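You operate a simulated robot arm through the tools that you are given. There is no shell and no other tool. Be economical: measure what you need, move in short steps, check, and stop when the job is done.

You are at the controls of a simulated robot arm. One attempt, no reset.

## Task
Slide the tub marked salsa along the top of the games table until it stands next to the apple juice carton.

It is judged by the outcome, as a careful person would: the job done as asked, and still so three seconds after it is handed in. It fails if anything else is knocked over, pushed out of place, dropped, spilled or broken.

## Robot
A 7-joint arm with a two-finger parallel gripper, fixed in place. Base frame: the origin is at the foot of the arm, x ahead of it, y to its left, z up; the work surface is at about z = 750. Readings come in mm, degrees, newtons and seconds.
Its first joint turns from -166.0 to 166.0 degrees. Payload 4.4 kg.
Tool frame: the origin (TCP) lies between the finger pads and is the grasp point; the fingertips stand 23 mm ahead of it; z points along the fingers, y is the line along which they close. The gripper opens to 94 mm. The fingers are 38 mm wide and 10 mm thick; the gripper's body (54 by 96 mm) begins 39 mm behind the TCP.
Orientation is that of the tool frame in the base frame, as a unit quaternion [w, x, y, z]. With the fingers straight down and closing along the base's y, the tool's x points along the base's -x, its y along +y and its z along -z.

## Interface
- The arm moves only by the tool servo_tool. Its argument "moves" is a list of rows, each a list of 3 entries, a list of its own where there are three numbers: the gripper command, from -1 (fully open) to 1 (shut), values between in proportion, then the shift along the tool's x, y, z in cm, then the turn, a rotation vector about the tool's x, y, z in degrees. In form: [[gripper, [dx, dy, dz], [rx, ry, rz]], ...]. A call has 1 to 10 rows; each row shifts and turns the commanded pose from where the row before left it, along the tool's axes as they then stand. Rows are played at 5 a second. More than 50 mm and 8.6 degrees between two rows, or a gripper value outside its range, and nothing of the call is played. A pose out of reach is approached as far as the arm can. The call stops where the force on the tool passes 40 N (or 10 N more than at its start, if that is more) or the arm is blocked; 0.2 s more then pass. Each finger travels about 72 mm/s and halts on what it meets, pressing with about 35 N; the grip force reading is that of the motor and also rises with nothing between the fingers. The clock runs only during rows and for 0.2 s after the last one: add rows that do not move to give the fingers time. The reply holds the time, the measured pose of the TCP, the force on the tool along the base axes, the opening and the grip force, in the units named above and with some noise, and new pictures: "views" is both (left out), scene, wrist or none.
- Cameras (640 x 400 px; columns grow to the right, rows downward): "scene" is fixed at [41.7, -499.2, 1306.5]; the picture's right is [0.21, -0.98, 0.00], its down [-0.30, -0.06, -0.95] and it looks along [0.93, 0.20, -0.31] (base axes); focal length 333 px, centre (320, 200). "wrist" rides on the gripper at [-39, 0, -44] in the tool frame; the picture's right is [0.00, -1.00, 0.00], its down [0.97, 0.00, -0.24] and it looks along [0.24, 0.00, 0.97] (tool axes); focal length 218 px, centre (320, 200). There is no depth. A picture from a camera that has moved, and an enlarged one, comes with that camera's place and axes in the base frame and with its lens. The place of the scene camera against the robot may be out by one fixed shift of up to 12 mm in any direction.
- zoom(camera, box): a new picture of the part [left, top, right, bottom] of that camera's present view, enlarged. No time passes.
- finish_job(): hands the job in; it is judged then, once.

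Go step by step. Nothing tells you positions but the pictures and the camera data: compare them with the known pose of the tool, close in by small moves and look again before you grip or let go. The budget is 90 turns and 150 pictures, counting those below and the enlarged ones. Unless the task says otherwise, let go and move clear before handing in, and close with one line.

The tools are called after "Call:" as a command line: name --argument value ..., lists and objects as JSON in quotes. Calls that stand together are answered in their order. servo_tool: Moves the arm, as the interface text tells. Its arguments: {"type":"object","properties":{"moves":{"type":"array","items":{"type":"array"}},"views":{"type":"string","enum":["both","scene","wrist","none"]}},"required":["moves"]} The other tools are called the same way: zoom (camera, box) takes an enlarged picture of a part of a camera's view; finish_job () hands the job in.

At the start:

```text
time: 0.0
tcp_pos: [853.7, -193.4, 957.6]
tool_rot: [-0.001, 0.0, 1.0, 0.0]
wrist_force: [0.9, -0.2, 1.0]
opening: 94.1
finger_force: 0.1
```

scene: 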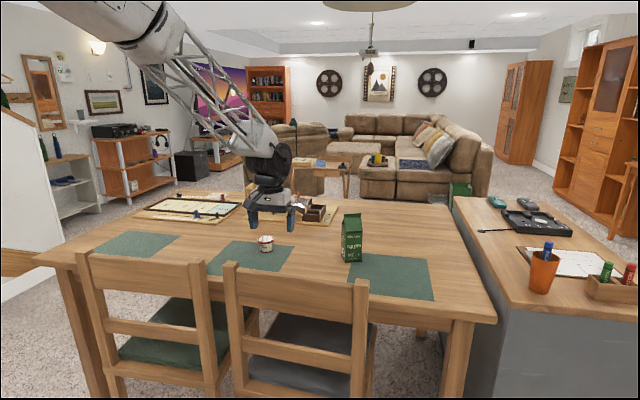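
wrist: 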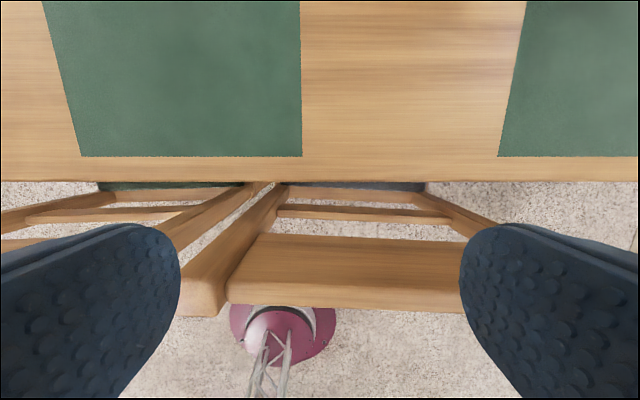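

I see the small tub on the table, on the edge of the middle mat, and the green carton to its right. I'll zoom in to confirm the labels and measure.

Call:
zoom --camera "scene" --box '[220, 180, 460, 330]'

Call:
zoom --camera "scene" --box '[245, 225, 293, 255]'

Call:
zoom --camera "scene" --box '[312, 205, 392, 270]'

```text
2.67 times, centred on (340, 255) of scene
camera zoom: at [41.7, -499.2, 1306.5], right [0.21, -0.98, 0.0], down [-0.3, -0.06, -0.95], along [0.93, 0.2, -0.31], focal length 887 px, centre (267, 53)
```

zoom: 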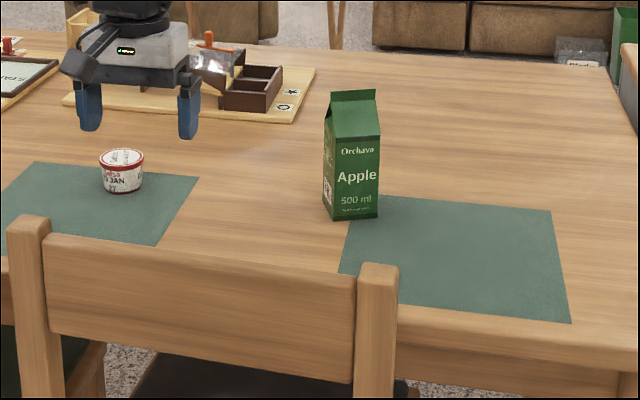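

```text
13.33 times, centred on (269, 240) of scene
camera zoom: at [41.7, -499.2, 1306.5], right [0.21, -0.98, 0.0], down [-0.3, -0.06, -0.95], along [0.93, 0.2, -0.31], focal length 4436 px, centre (1000, -333)
```

zoom: 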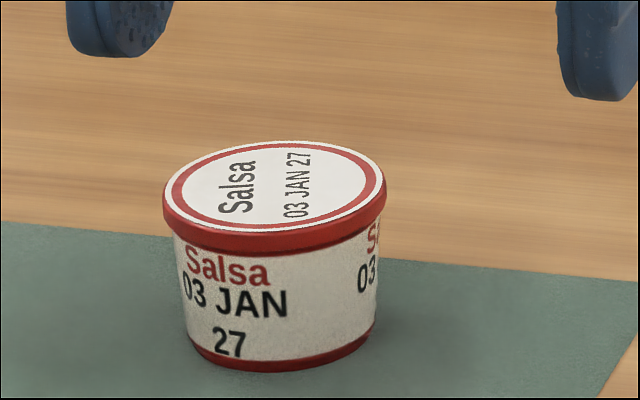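

```text
6.15 times, centred on (352, 238) of scene
camera zoom: at [41.7, -499.2, 1306.5], right [0.21, -0.98, 0.0], down [-0.3, -0.06, -0.95], along [0.93, 0.2, -0.31], focal length 2047 px, centre (123, -31)
```

zoom: 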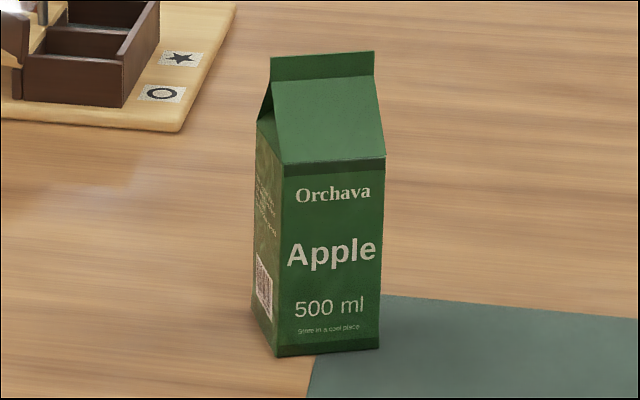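

There is one salsa tub, at about (1087, -69), and one apple juice carton, at about (1098, -424) and turned roughly 22°. Both are beyond the straight-down reach, so I'll tilt the tool outward in place and look again.

Call:
servo_tool --moves '[[-1, [0, 0, 0], [0, -8, 0]], [-1, [0, 0, 0], [0, -8, 0]], [-1, [0, 0, 0], [0, -8, 0]], [-1, [0, 0, 0], [0, -8, 0]], [-1, [0, 0, 0], [0, -8, 0]], [-1, [0, 0, 0], [0, 0, 0]]]'

```text
time: 1.4
tcp_pos: [852.8, -194.9, 958.0]
tool_rot: [0.343, 0.0, 0.939, -0.001]
wrist_force: [-0.4, -0.8, -0.2]
opening: 94.0
finger_force: 0.1
camera wrist: at [854.7, -194.7, 1017.3], right [0.0, -1.0, 0.0], down [-0.9, 0.0, -0.44], along [0.44, 0.0, -0.9], focal length 218 px, centre (320, 200)
```

scene: 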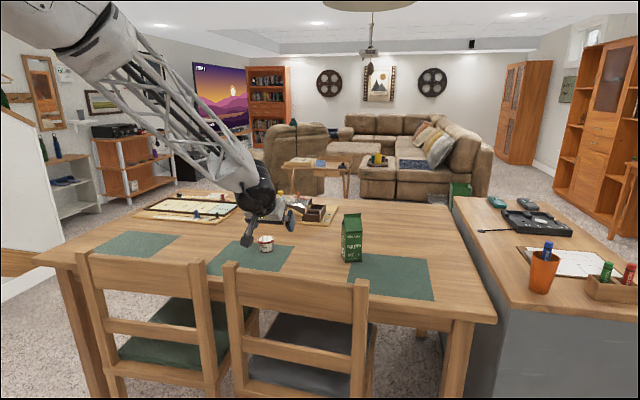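
wrist: 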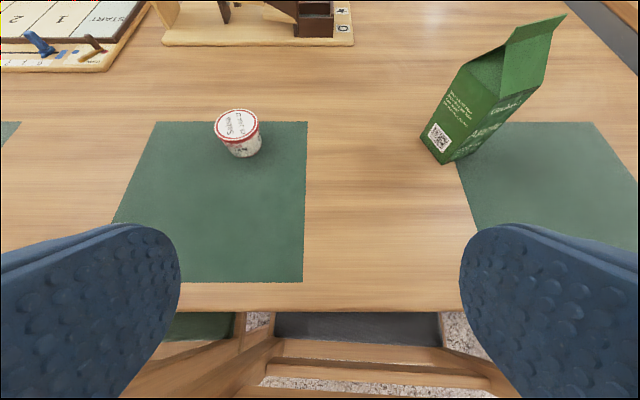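

The view is clear now. I'll zoom in on the tub and the carton for better positions.

Call:
zoom --camera "wrist" --box '[200, 95, 280, 170]'

Call:
zoom --camera "wrist" --box '[400, 70, 520, 180]'

```text
5.33 times, centred on (240, 132) of wrist
camera zoom: at [854.7, -194.7, 1017.3], right [0.0, -1.0, 0.0], down [-0.9, 0.0, -0.44], along [0.44, 0.0, -0.9], focal length 1164 px, centre (747, 560)
```

zoom: 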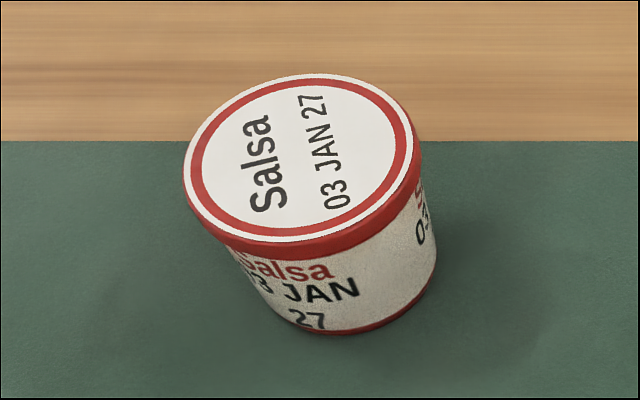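

```text
3.64 times, centred on (460, 125) of wrist
camera zoom: at [854.7, -194.7, 1017.3], right [0.0, -1.0, 0.0], down [-0.9, 0.0, -0.44], along [0.44, 0.0, -0.9], focal length 794 px, centre (-189, 473)
```

zoom: 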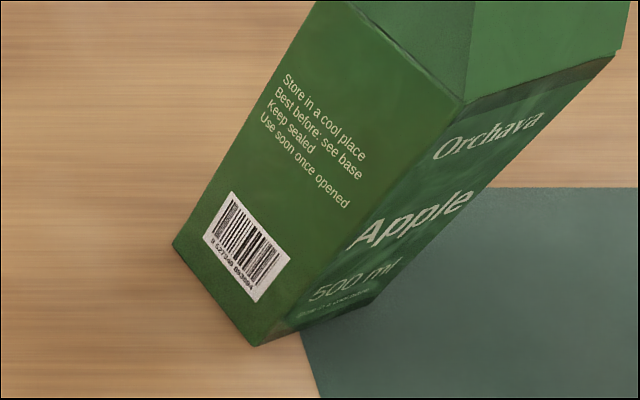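

Both cameras agree: the tub is at about (1080, -80) with its lid at z≈792 and Ø61. The carton is at about (1080, -391), with its near face at roughly y -352 to -376. I'll move to a pose behind and above the tub, with the fingers set to straddle it.

Call:
servo_tool --moves '[[-1, [-1.065, 1.923, 3.113], [0, 0, 0]], [-1, [-1.065, 1.923, 3.113], [0, 0, 0]], [-1, [-1.065, 1.923, 3.113], [0, 0, 0]], [-1, [-1.065, 1.923, 3.113], [0, 0, 0]], [-1, [-1.065, 1.923, 3.113], [0, 0, 0]], [-1, [-1.065, 1.923, 3.113], [0, 0, 0]], [-1, [0, 0, 0], [0, 0, 0]], [-1, [0, 0, 0], [0, 0, 0]]]'

```text
time: 3.2
tcp_pos: [1020.2, -79.2, 854.4]
tool_rot: [0.342, 0.0, 0.94, 0.0]
wrist_force: [1.0, 0.3, -0.5]
opening: 94.0
finger_force: 0.0
camera wrist: at [1022.3, -79.9, 913.9], right [0.0, -1.0, 0.0], down [-0.9, 0.0, -0.44], along [0.44, 0.0, -0.9], focal length 218 px, centre (320, 200)
```

scene: 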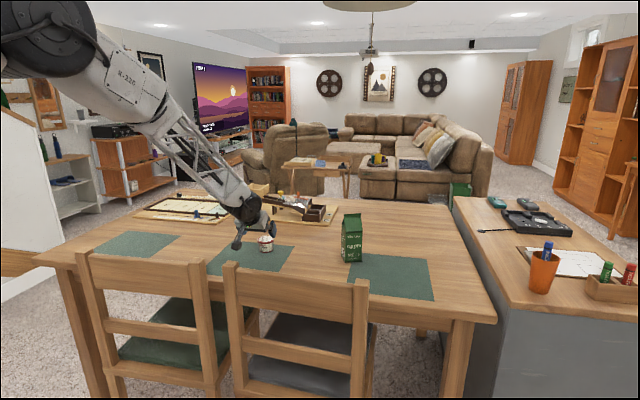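
wrist: 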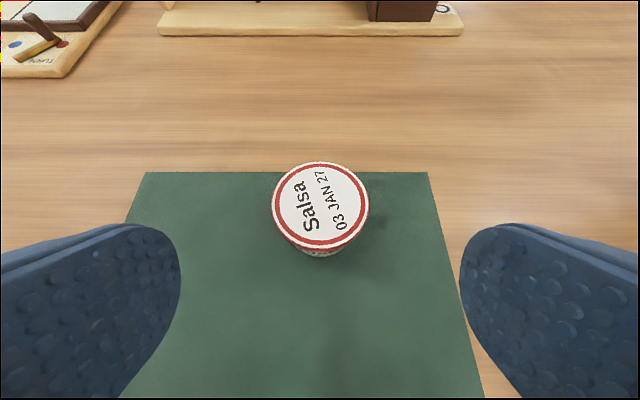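

The tub is centred between the fingers at (1078, -80). I'll advance along the tool axis to straddle it.

Call:
servo_tool --moves '[[-1, [-0.05, 0, 3.0], [0, 0, 0]], [-1, [-0.05, 0, 3.0], [0, 0, 0]], [-1, [-0.05, 0, 1.5], [0, 0, 0]], [-1, [0, 0, 1.4], [0, 0, 0]], [-1, [0, 0, 0], [0, 0, 0]]]'

Call:
zoom --camera "scene" --box '[210, 205, 306, 265]'

```text
time: 4.4
tcp_pos: [1079.7, -78.7, 788.6]
tool_rot: [0.342, 0.0, 0.94, 0.0]
wrist_force: [-0.1, -0.5, -0.4]
opening: 93.9
finger_force: 0.3
camera wrist: at [1080.9, -79.2, 847.8], right [0.0, -1.0, 0.0], down [-0.9, 0.0, -0.44], along [0.44, 0.0, -0.9], focal length 218 px, centre (320, 200)
```

scene: 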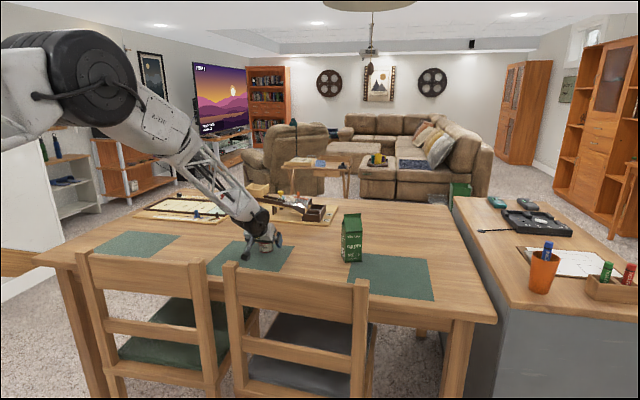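
wrist: 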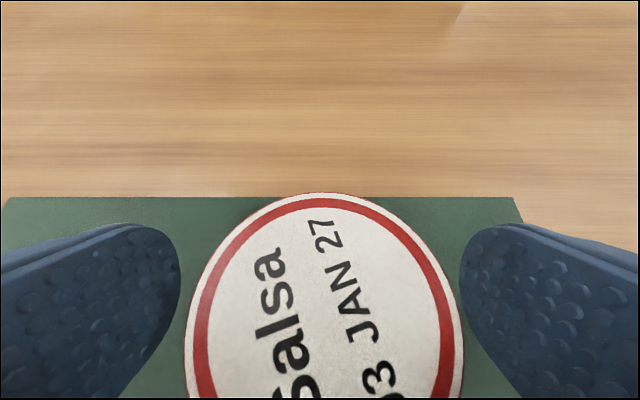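

```text
6.67 times, centred on (258, 235) of scene
camera zoom: at [41.7, -499.2, 1306.5], right [0.21, -0.98, 0.0], down [-0.3, -0.06, -0.95], along [0.93, 0.2, -0.31], focal length 2218 px, centre (733, -33)
```

zoom: 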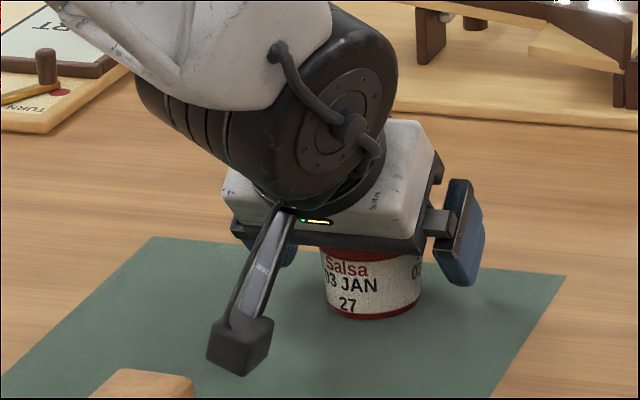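

The fingers straddle the tub cleanly with no contact. I'll close on it now.

Call:
servo_tool --moves '[[-0.35, [0, 0, 0], [0, 0, 0]], [-0.35, [0, 0, 0], [0, 0, 0]], [-0.1, [0, 0, 0], [0, 0, 0]], [-0.1, [0, 0, 0], [0, 0, 0]]]'

Call:
zoom --camera "scene" --box '[210, 205, 306, 265]'

```text
time: 5.4
tcp_pos: [1078.5, -78.7, 789.4]
tool_rot: [0.342, 0.0, 0.94, 0.0]
wrist_force: [-0.1, -0.3, 0.1]
opening: 58.4
finger_force: 35.6
camera wrist: at [1080.9, -79.3, 848.1], right [0.0, -1.0, 0.0], down [-0.9, 0.0, -0.44], along [0.44, 0.0, -0.9], focal length 218 px, centre (320, 200)
```

scene: 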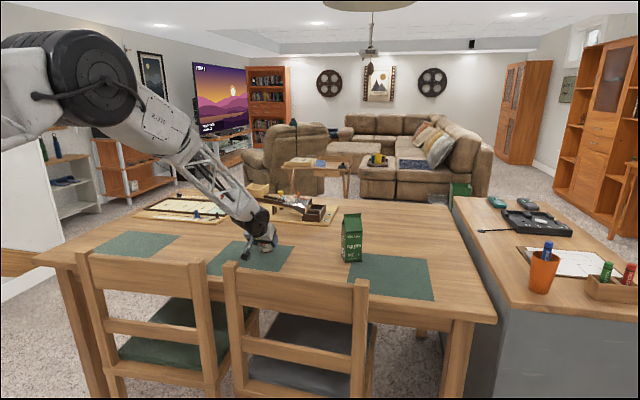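
wrist: 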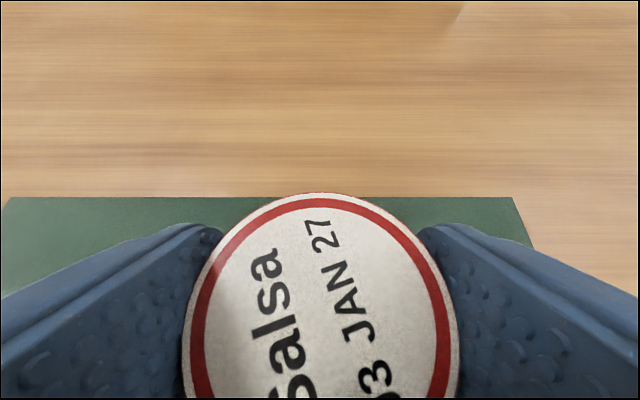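

```text
6.67 times, centred on (258, 235) of scene
camera zoom: at [41.7, -499.2, 1306.5], right [0.21, -0.98, 0.0], down [-0.3, -0.06, -0.95], along [0.93, 0.2, -0.31], focal length 2218 px, centre (733, -33)
```

zoom: 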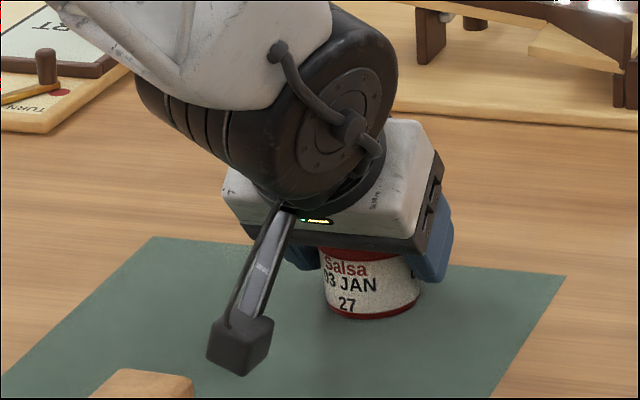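

The tub is held at its lid, standing on the table. I'll slide it toward -y in small steps.

Call:
servo_tool --moves '[[-0.1, [0, -0.8, 0], [0, 0, 0]], [-0.1, [0, -1.2, 0], [0, 0, 0]], [-0.1, [0, -1.5, 0], [0, 0, 0]], [-0.1, [0, -1.5, 0], [0, 0, 0]], [-0.1, [0, -1.5, 0], [0, 0, 0]], [-0.1, [0, -1.5, 0], [0, 0, 0]], [-0.1, [0, -1.5, 0], [0, 0, 0]], [-0.1, [0, -1, 0], [0, 0, 0]], [-0.1, [0, 0, 0], [0, 0, 0]]]'

Call:
zoom --camera "scene" --box '[240, 205, 384, 295]'

```text
time: 7.4
tcp_pos: [1079.7, -185.0, 788.9]
tool_rot: [0.341, 0.0, 0.94, 0.0]
wrist_force: [-0.6, 0.3, 2.8]
opening: 58.1
finger_force: 35.4
camera wrist: at [1080.8, -184.6, 848.0], right [0.0, -1.0, 0.0], down [-0.9, 0.0, -0.44], along [0.44, 0.0, -0.9], focal length 218 px, centre (320, 200)
```

scene: 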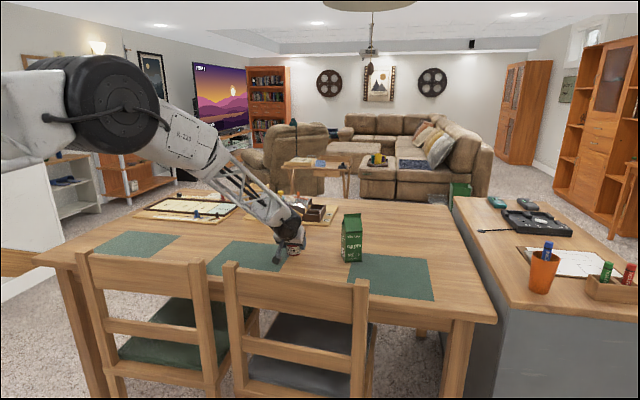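
wrist: 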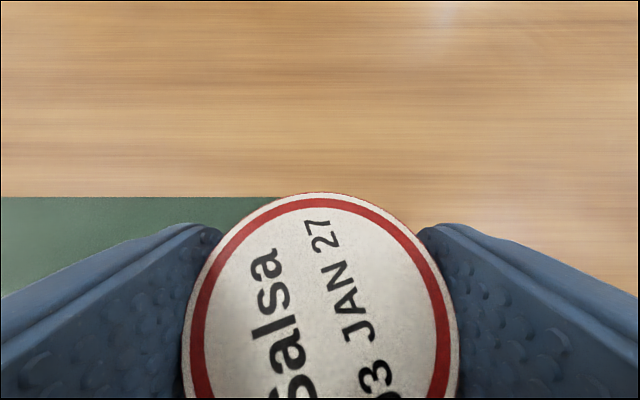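

```text
4.44 times, centred on (312, 250) of scene
camera zoom: at [41.7, -499.2, 1306.5], right [0.21, -0.98, 0.0], down [-0.3, -0.06, -0.95], along [0.93, 0.2, -0.31], focal length 1479 px, centre (356, -22)
```

zoom: 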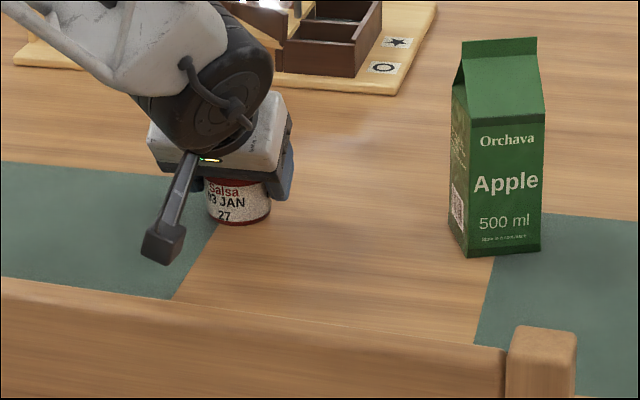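

The tub slides well and is now off the mat. I'll continue to y≈-282, moving slightly nearer in x and down about 1.5 mm for the mat thickness.

Call:
servo_tool --moves '[[-0.1, [0.109, -0.8, -0.066], [0, 0, 0]], [-0.1, [0.109, -1.2, -0.066], [0, 0, 0]], [-0.1, [0.109, -1.5, -0.066], [0, 0, 0]], [-0.1, [0.109, -1.5, -0.066], [0, 0, 0]], [-0.1, [0.109, -1.5, -0.066], [0, 0, 0]], [-0.1, [0.109, -1.5, -0.066], [0, 0, 0]], [-0.1, [0.109, -1.0, -0.066], [0, 0, 0]], [-0.1, [0.109, -0.7, -0.066], [0, 0, 0]], [-0.1, [0, 0, 0], [0, 0, 0]]]'

Call:
zoom --camera "scene" --box '[270, 205, 390, 280]'

```text
time: 9.4
tcp_pos: [1070.4, -281.4, 788.1]
tool_rot: [0.343, -0.001, 0.939, 0.0]
wrist_force: [2.3, 4.8, 17.3]
opening: 58.2
finger_force: 34.5
camera wrist: at [1071.7, -281.7, 847.7], right [0.0, -1.0, 0.0], down [-0.9, 0.0, -0.44], along [0.44, 0.0, -0.9], focal length 218 px, centre (320, 200)
```

scene: 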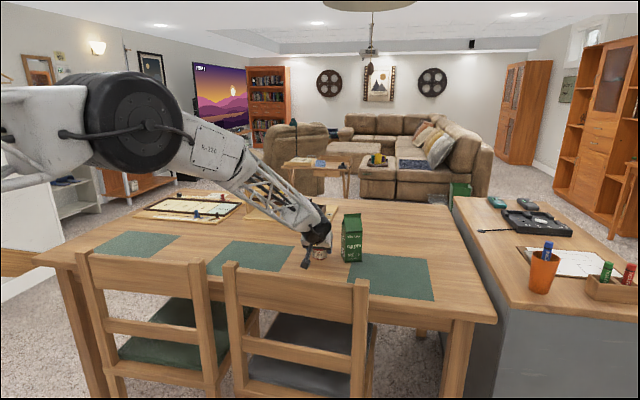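
wrist: 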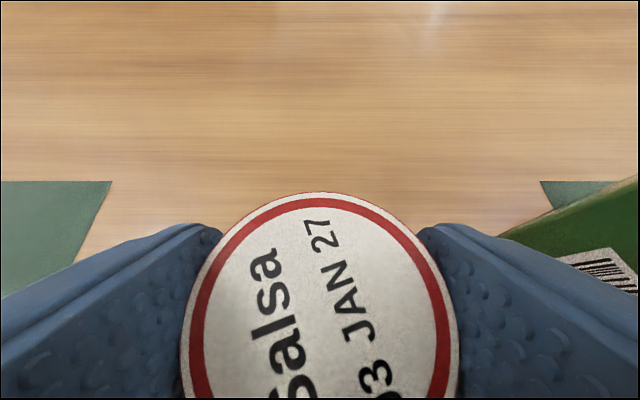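

```text
5.33 times, centred on (330, 242) of scene
camera zoom: at [41.7, -499.2, 1306.5], right [0.21, -0.98, 0.0], down [-0.3, -0.06, -0.95], along [0.93, 0.2, -0.31], focal length 1774 px, centre (267, -27)
```

zoom: 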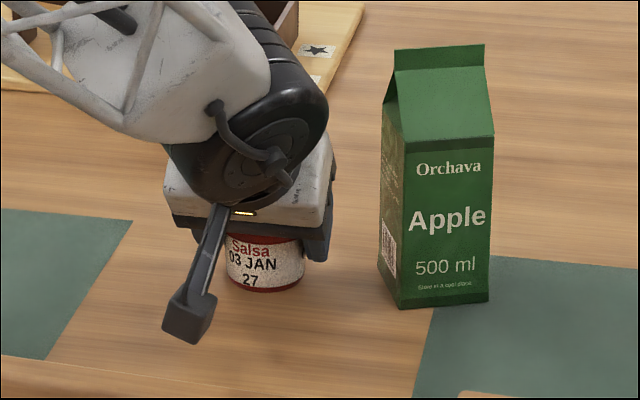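

It's pressing down a little at 17 N, so I'll ease up about 1 mm and slide 10 mm more. Then I'll open just enough to release.

Call:
servo_tool --moves '[[-0.1, [-0.07, 0, -0.085], [0, 0, 0]], [-0.1, [0, -0.5, 0], [0, 0, 0]], [-0.1, [0, -0.5, 0], [0, 0, 0]], [-0.1, [0, 0, 0], [0, 0, 0]], [-0.45, [0, 0, 0], [0, 0, 0]], [-0.45, [0, 0, 0], [0, 0, 0]]]'

Call:
zoom --camera "scene" --box '[270, 205, 390, 280]'

```text
time: 10.8
tcp_pos: [1069.5, -290.4, 788.5]
tool_rot: [0.343, 0.0, 0.94, 0.0]
wrist_force: [1.0, -0.7, 1.1]
opening: 68.0
finger_force: 0.1
camera wrist: at [1071.5, -291.3, 847.8], right [0.0, -1.0, 0.0], down [-0.9, 0.0, -0.44], along [0.44, 0.0, -0.9], focal length 218 px, centre (320, 200)
```

scene: 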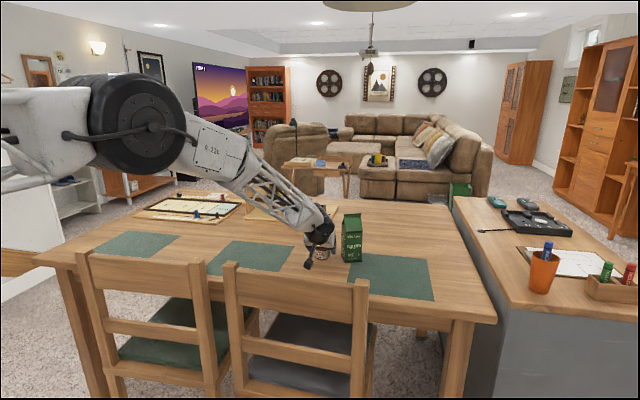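
wrist: 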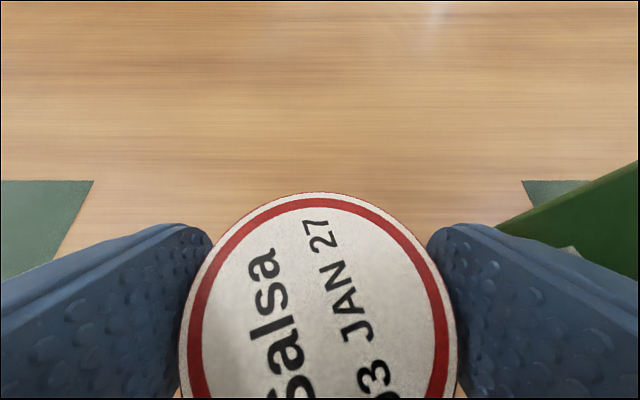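

```text
5.33 times, centred on (330, 242) of scene
camera zoom: at [41.7, -499.2, 1306.5], right [0.21, -0.98, 0.0], down [-0.3, -0.06, -0.95], along [0.93, 0.2, -0.31], focal length 1774 px, centre (267, -27)
```

zoom: 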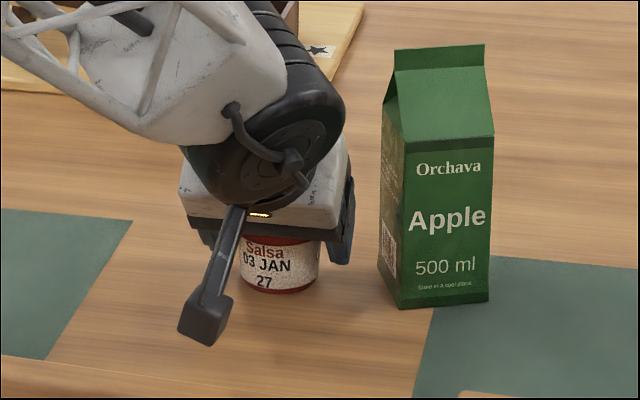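

The tub is released and standing. I'll back straight out along the tool axis and check the remaining gap.

Call:
servo_tool --moves '[[-0.45, [0, 0, -1.5], [0, 0, 0]], [-0.45, [0, 0, -2.5], [0, 0, 0]], [-0.45, [0, 0, -3], [0, 0, 0]], [-0.45, [0, 0, -3], [0, 0, 0]], [-0.45, [0, 0, 0], [0, 0, 0]]]'

```text
time: 12.0
tcp_pos: [1007.1, -290.9, 866.1]
tool_rot: [0.342, 0.0, 0.94, 0.0]
wrist_force: [0.5, -0.4, -0.4]
opening: 68.0
finger_force: 0.0
camera wrist: at [1008.4, -291.2, 925.5], right [0.0, -1.0, 0.0], down [-0.9, 0.0, -0.44], along [0.44, 0.0, -0.9], focal length 218 px, centre (320, 200)
```

scene: 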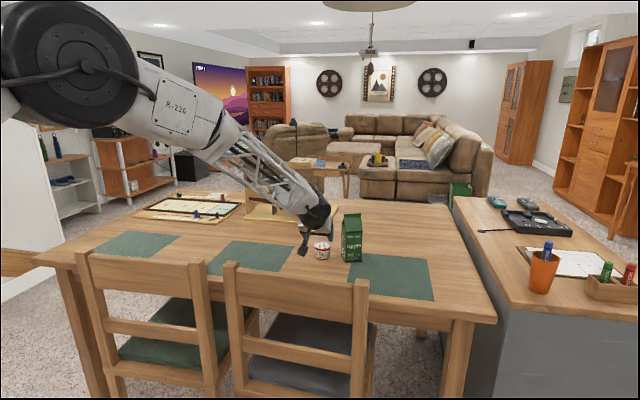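
wrist: 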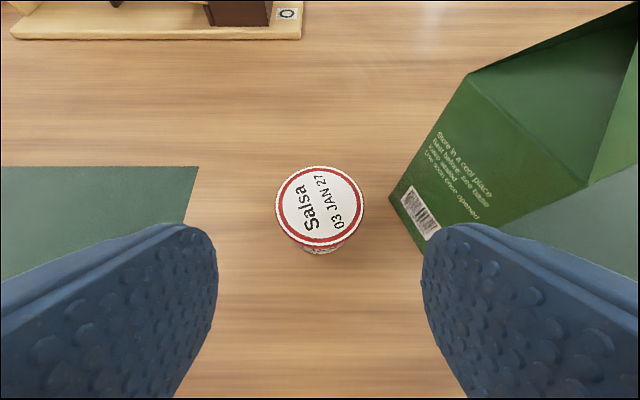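

The tub is at (1068, -291), about 38 mm from the carton's face. I'll close the fingers, come down on its left side, and push it the last stretch.

Call:
servo_tool --moves '[[1, [0, 2.8, 0], [0, 0, 0]], [1, [0, 2.8, 0], [0, 0, 0]], [1, [0, 0, 0], [0, 0, 0]], [1, [0.1, 0, 3], [0, 0, 0]], [1, [0.1, 0, 3], [0, 0, 0]], [1, [0.1, 0, 2.5], [0, 0, 0]], [1, [0.05, 0, 1.4], [0, 0, 0]], [1, [0, 0, 0], [0, 0, 0]]]'

Call:
zoom --camera "scene" --box '[270, 205, 390, 280]'

```text
time: 13.8
tcp_pos: [1065.9, -233.6, 785.7]
tool_rot: [0.342, 0.0, 0.94, -0.001]
wrist_force: [-0.1, 0.4, -0.1]
opening: 0.0
finger_force: 35.3
camera wrist: at [1067.7, -233.7, 845.7], right [0.0, -1.0, 0.0], down [-0.9, 0.0, -0.44], along [0.44, 0.0, -0.9], focal length 218 px, centre (320, 200)
```

scene: 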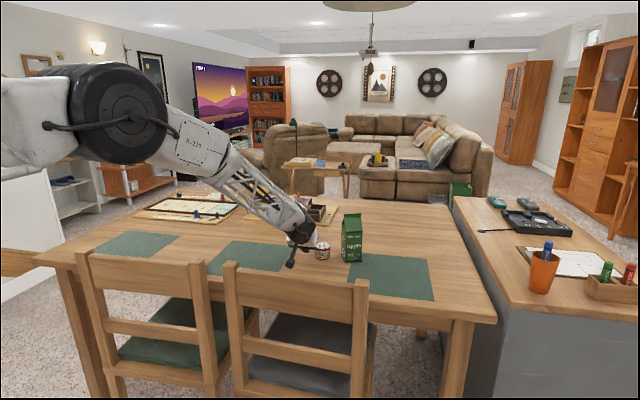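
wrist: 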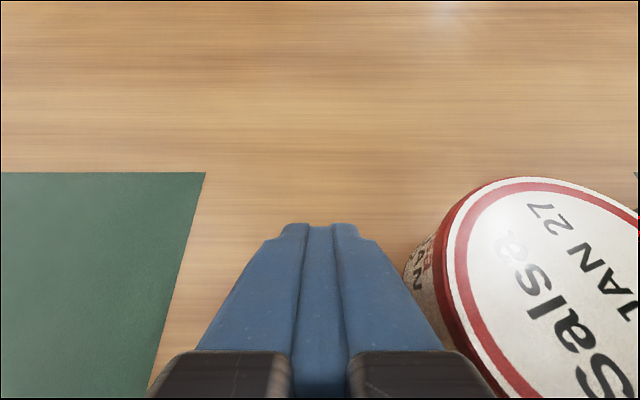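

```text
5.33 times, centred on (330, 242) of scene
camera zoom: at [41.7, -499.2, 1306.5], right [0.21, -0.98, 0.0], down [-0.3, -0.06, -0.95], along [0.93, 0.2, -0.31], focal length 1774 px, centre (267, -27)
```

zoom: 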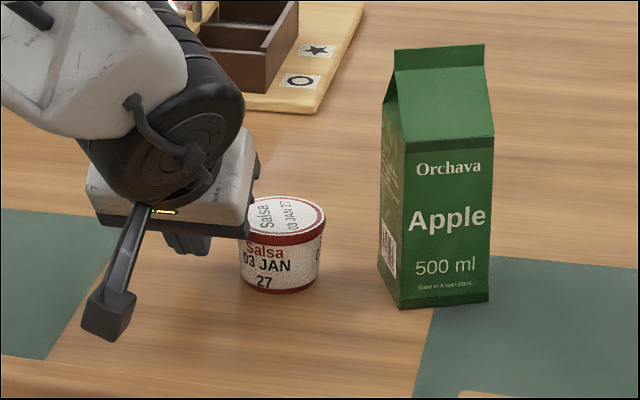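

The fingers are beside the tub and clear of it. I'll push slowly, then look again before the last centimetre.

Call:
servo_tool --moves '[[1, [0, -0.8, 0], [0, 0, 0]], [1, [0, -0.6, 0], [0, 0, 0]], [1, [0, -0.5, 0], [0, 0, 0]], [1, [0, -0.5, 0], [0, 0, 0]], [1, [0, -0.5, 0], [0, 0, 0]], [1, [0, -0.5, 0], [0, 0, 0]], [1, [0, 0, 0], [0, 0, 0]]]'

Call:
zoom --camera "scene" --box '[270, 205, 390, 280]'

```text
time: 15.4
tcp_pos: [1066.5, -269.9, 785.4]
tool_rot: [0.341, 0.0, 0.94, -0.001]
wrist_force: [0.0, -0.1, 0.1]
opening: 0.0
finger_force: 35.0
camera wrist: at [1067.5, -269.7, 845.6], right [0.0, -1.0, 0.0], down [-0.9, 0.0, -0.44], along [0.44, 0.0, -0.9], focal length 218 px, centre (320, 200)
```

scene: 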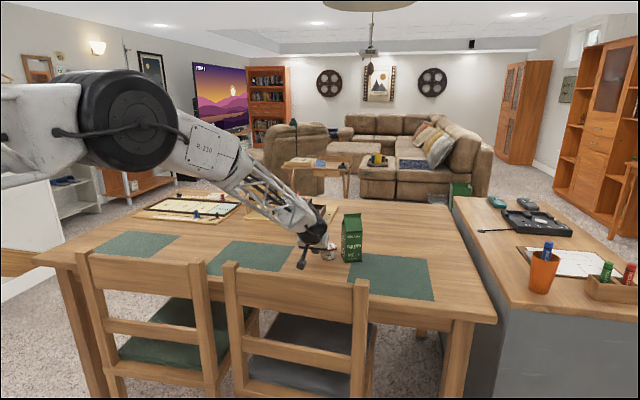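
wrist: 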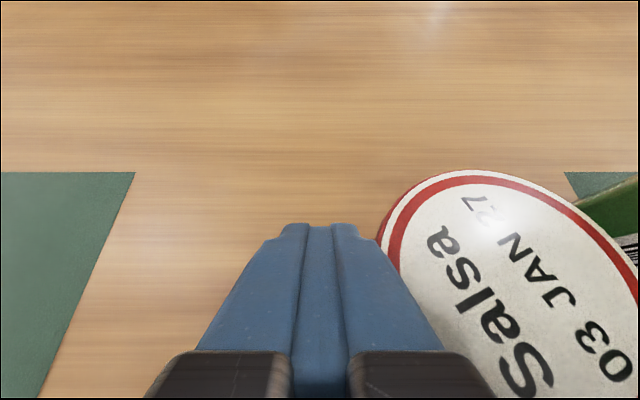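

```text
5.33 times, centred on (330, 242) of scene
camera zoom: at [41.7, -499.2, 1306.5], right [0.21, -0.98, 0.0], down [-0.3, -0.06, -0.95], along [0.93, 0.2, -0.31], focal length 1774 px, centre (267, -27)
```

zoom: 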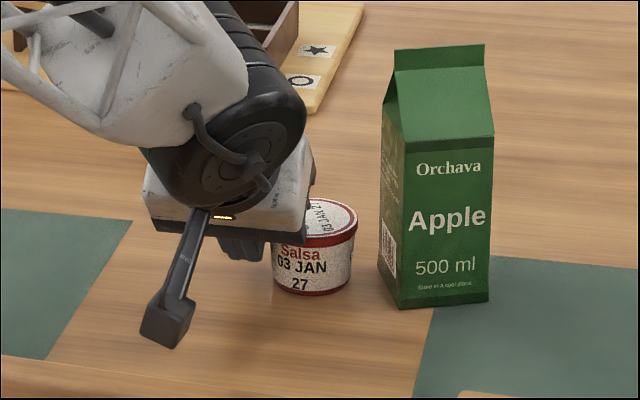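

The tub moved about 20 mm and stayed upright, leaving a gap of about 18 mm. I'll push 8 mm more, then back away.

Call:
servo_tool --moves '[[1, [0, -0.4, 0], [0, 0, 0]], [1, [0, -0.4, 0], [0, 0, 0]], [1, [0, 0, 0], [0, 0, 0]], [1, [0, 0.8, 0], [0, 0, 0]], [1, [0, 0.8, 0], [0, 0, 0]], [1, [0, 0, -3], [0, 0, 0]], [1, [0, 0, -3], [0, 0, 0]], [1, [0, 0, -4], [0, 0, 0]], [1, [0, 0, 0], [0, 0, 0]]]'

Call:
zoom --camera "scene" --box '[270, 205, 390, 280]'

```text
time: 17.4
tcp_pos: [999.8, -261.5, 863.0]
tool_rot: [0.342, 0.0, 0.94, 0.0]
wrist_force: [-0.3, -0.4, 0.4]
opening: 0.0
finger_force: 34.6
camera wrist: at [1001.2, -261.0, 922.9], right [0.0, -1.0, 0.0], down [-0.9, 0.0, -0.44], along [0.44, 0.0, -0.9], focal length 218 px, centre (320, 200)
```

scene: 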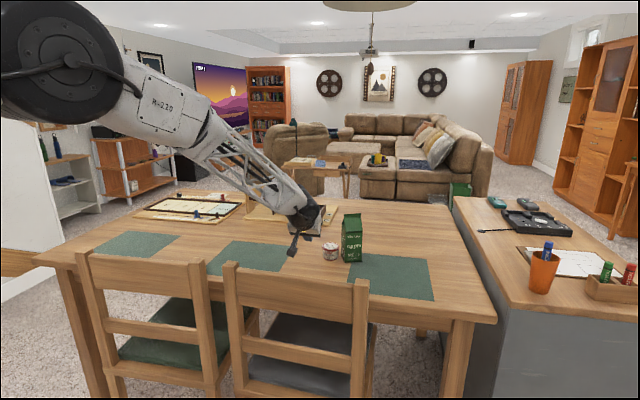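
wrist: 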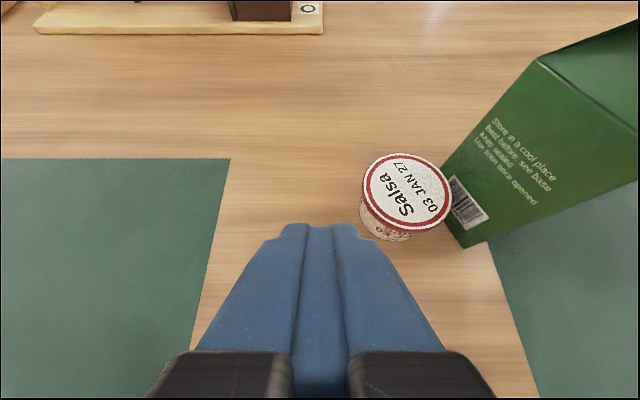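

```text
5.33 times, centred on (330, 242) of scene
camera zoom: at [41.7, -499.2, 1306.5], right [0.21, -0.98, 0.0], down [-0.3, -0.06, -0.95], along [0.93, 0.2, -0.31], focal length 1774 px, centre (267, -27)
```

zoom: 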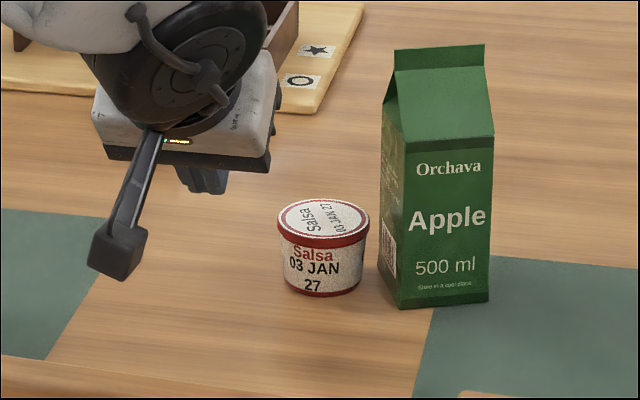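

The tub stands upright about 1 cm from the apple juice carton. The carton hasn't moved and the gripper is clear, so I'm handing in.

Call:
finish_job

```text
The job is handed in.
```

I slid the salsa tub along the table, and it now stands upright about 1 cm from the apple juice carton; nothing else was moved.
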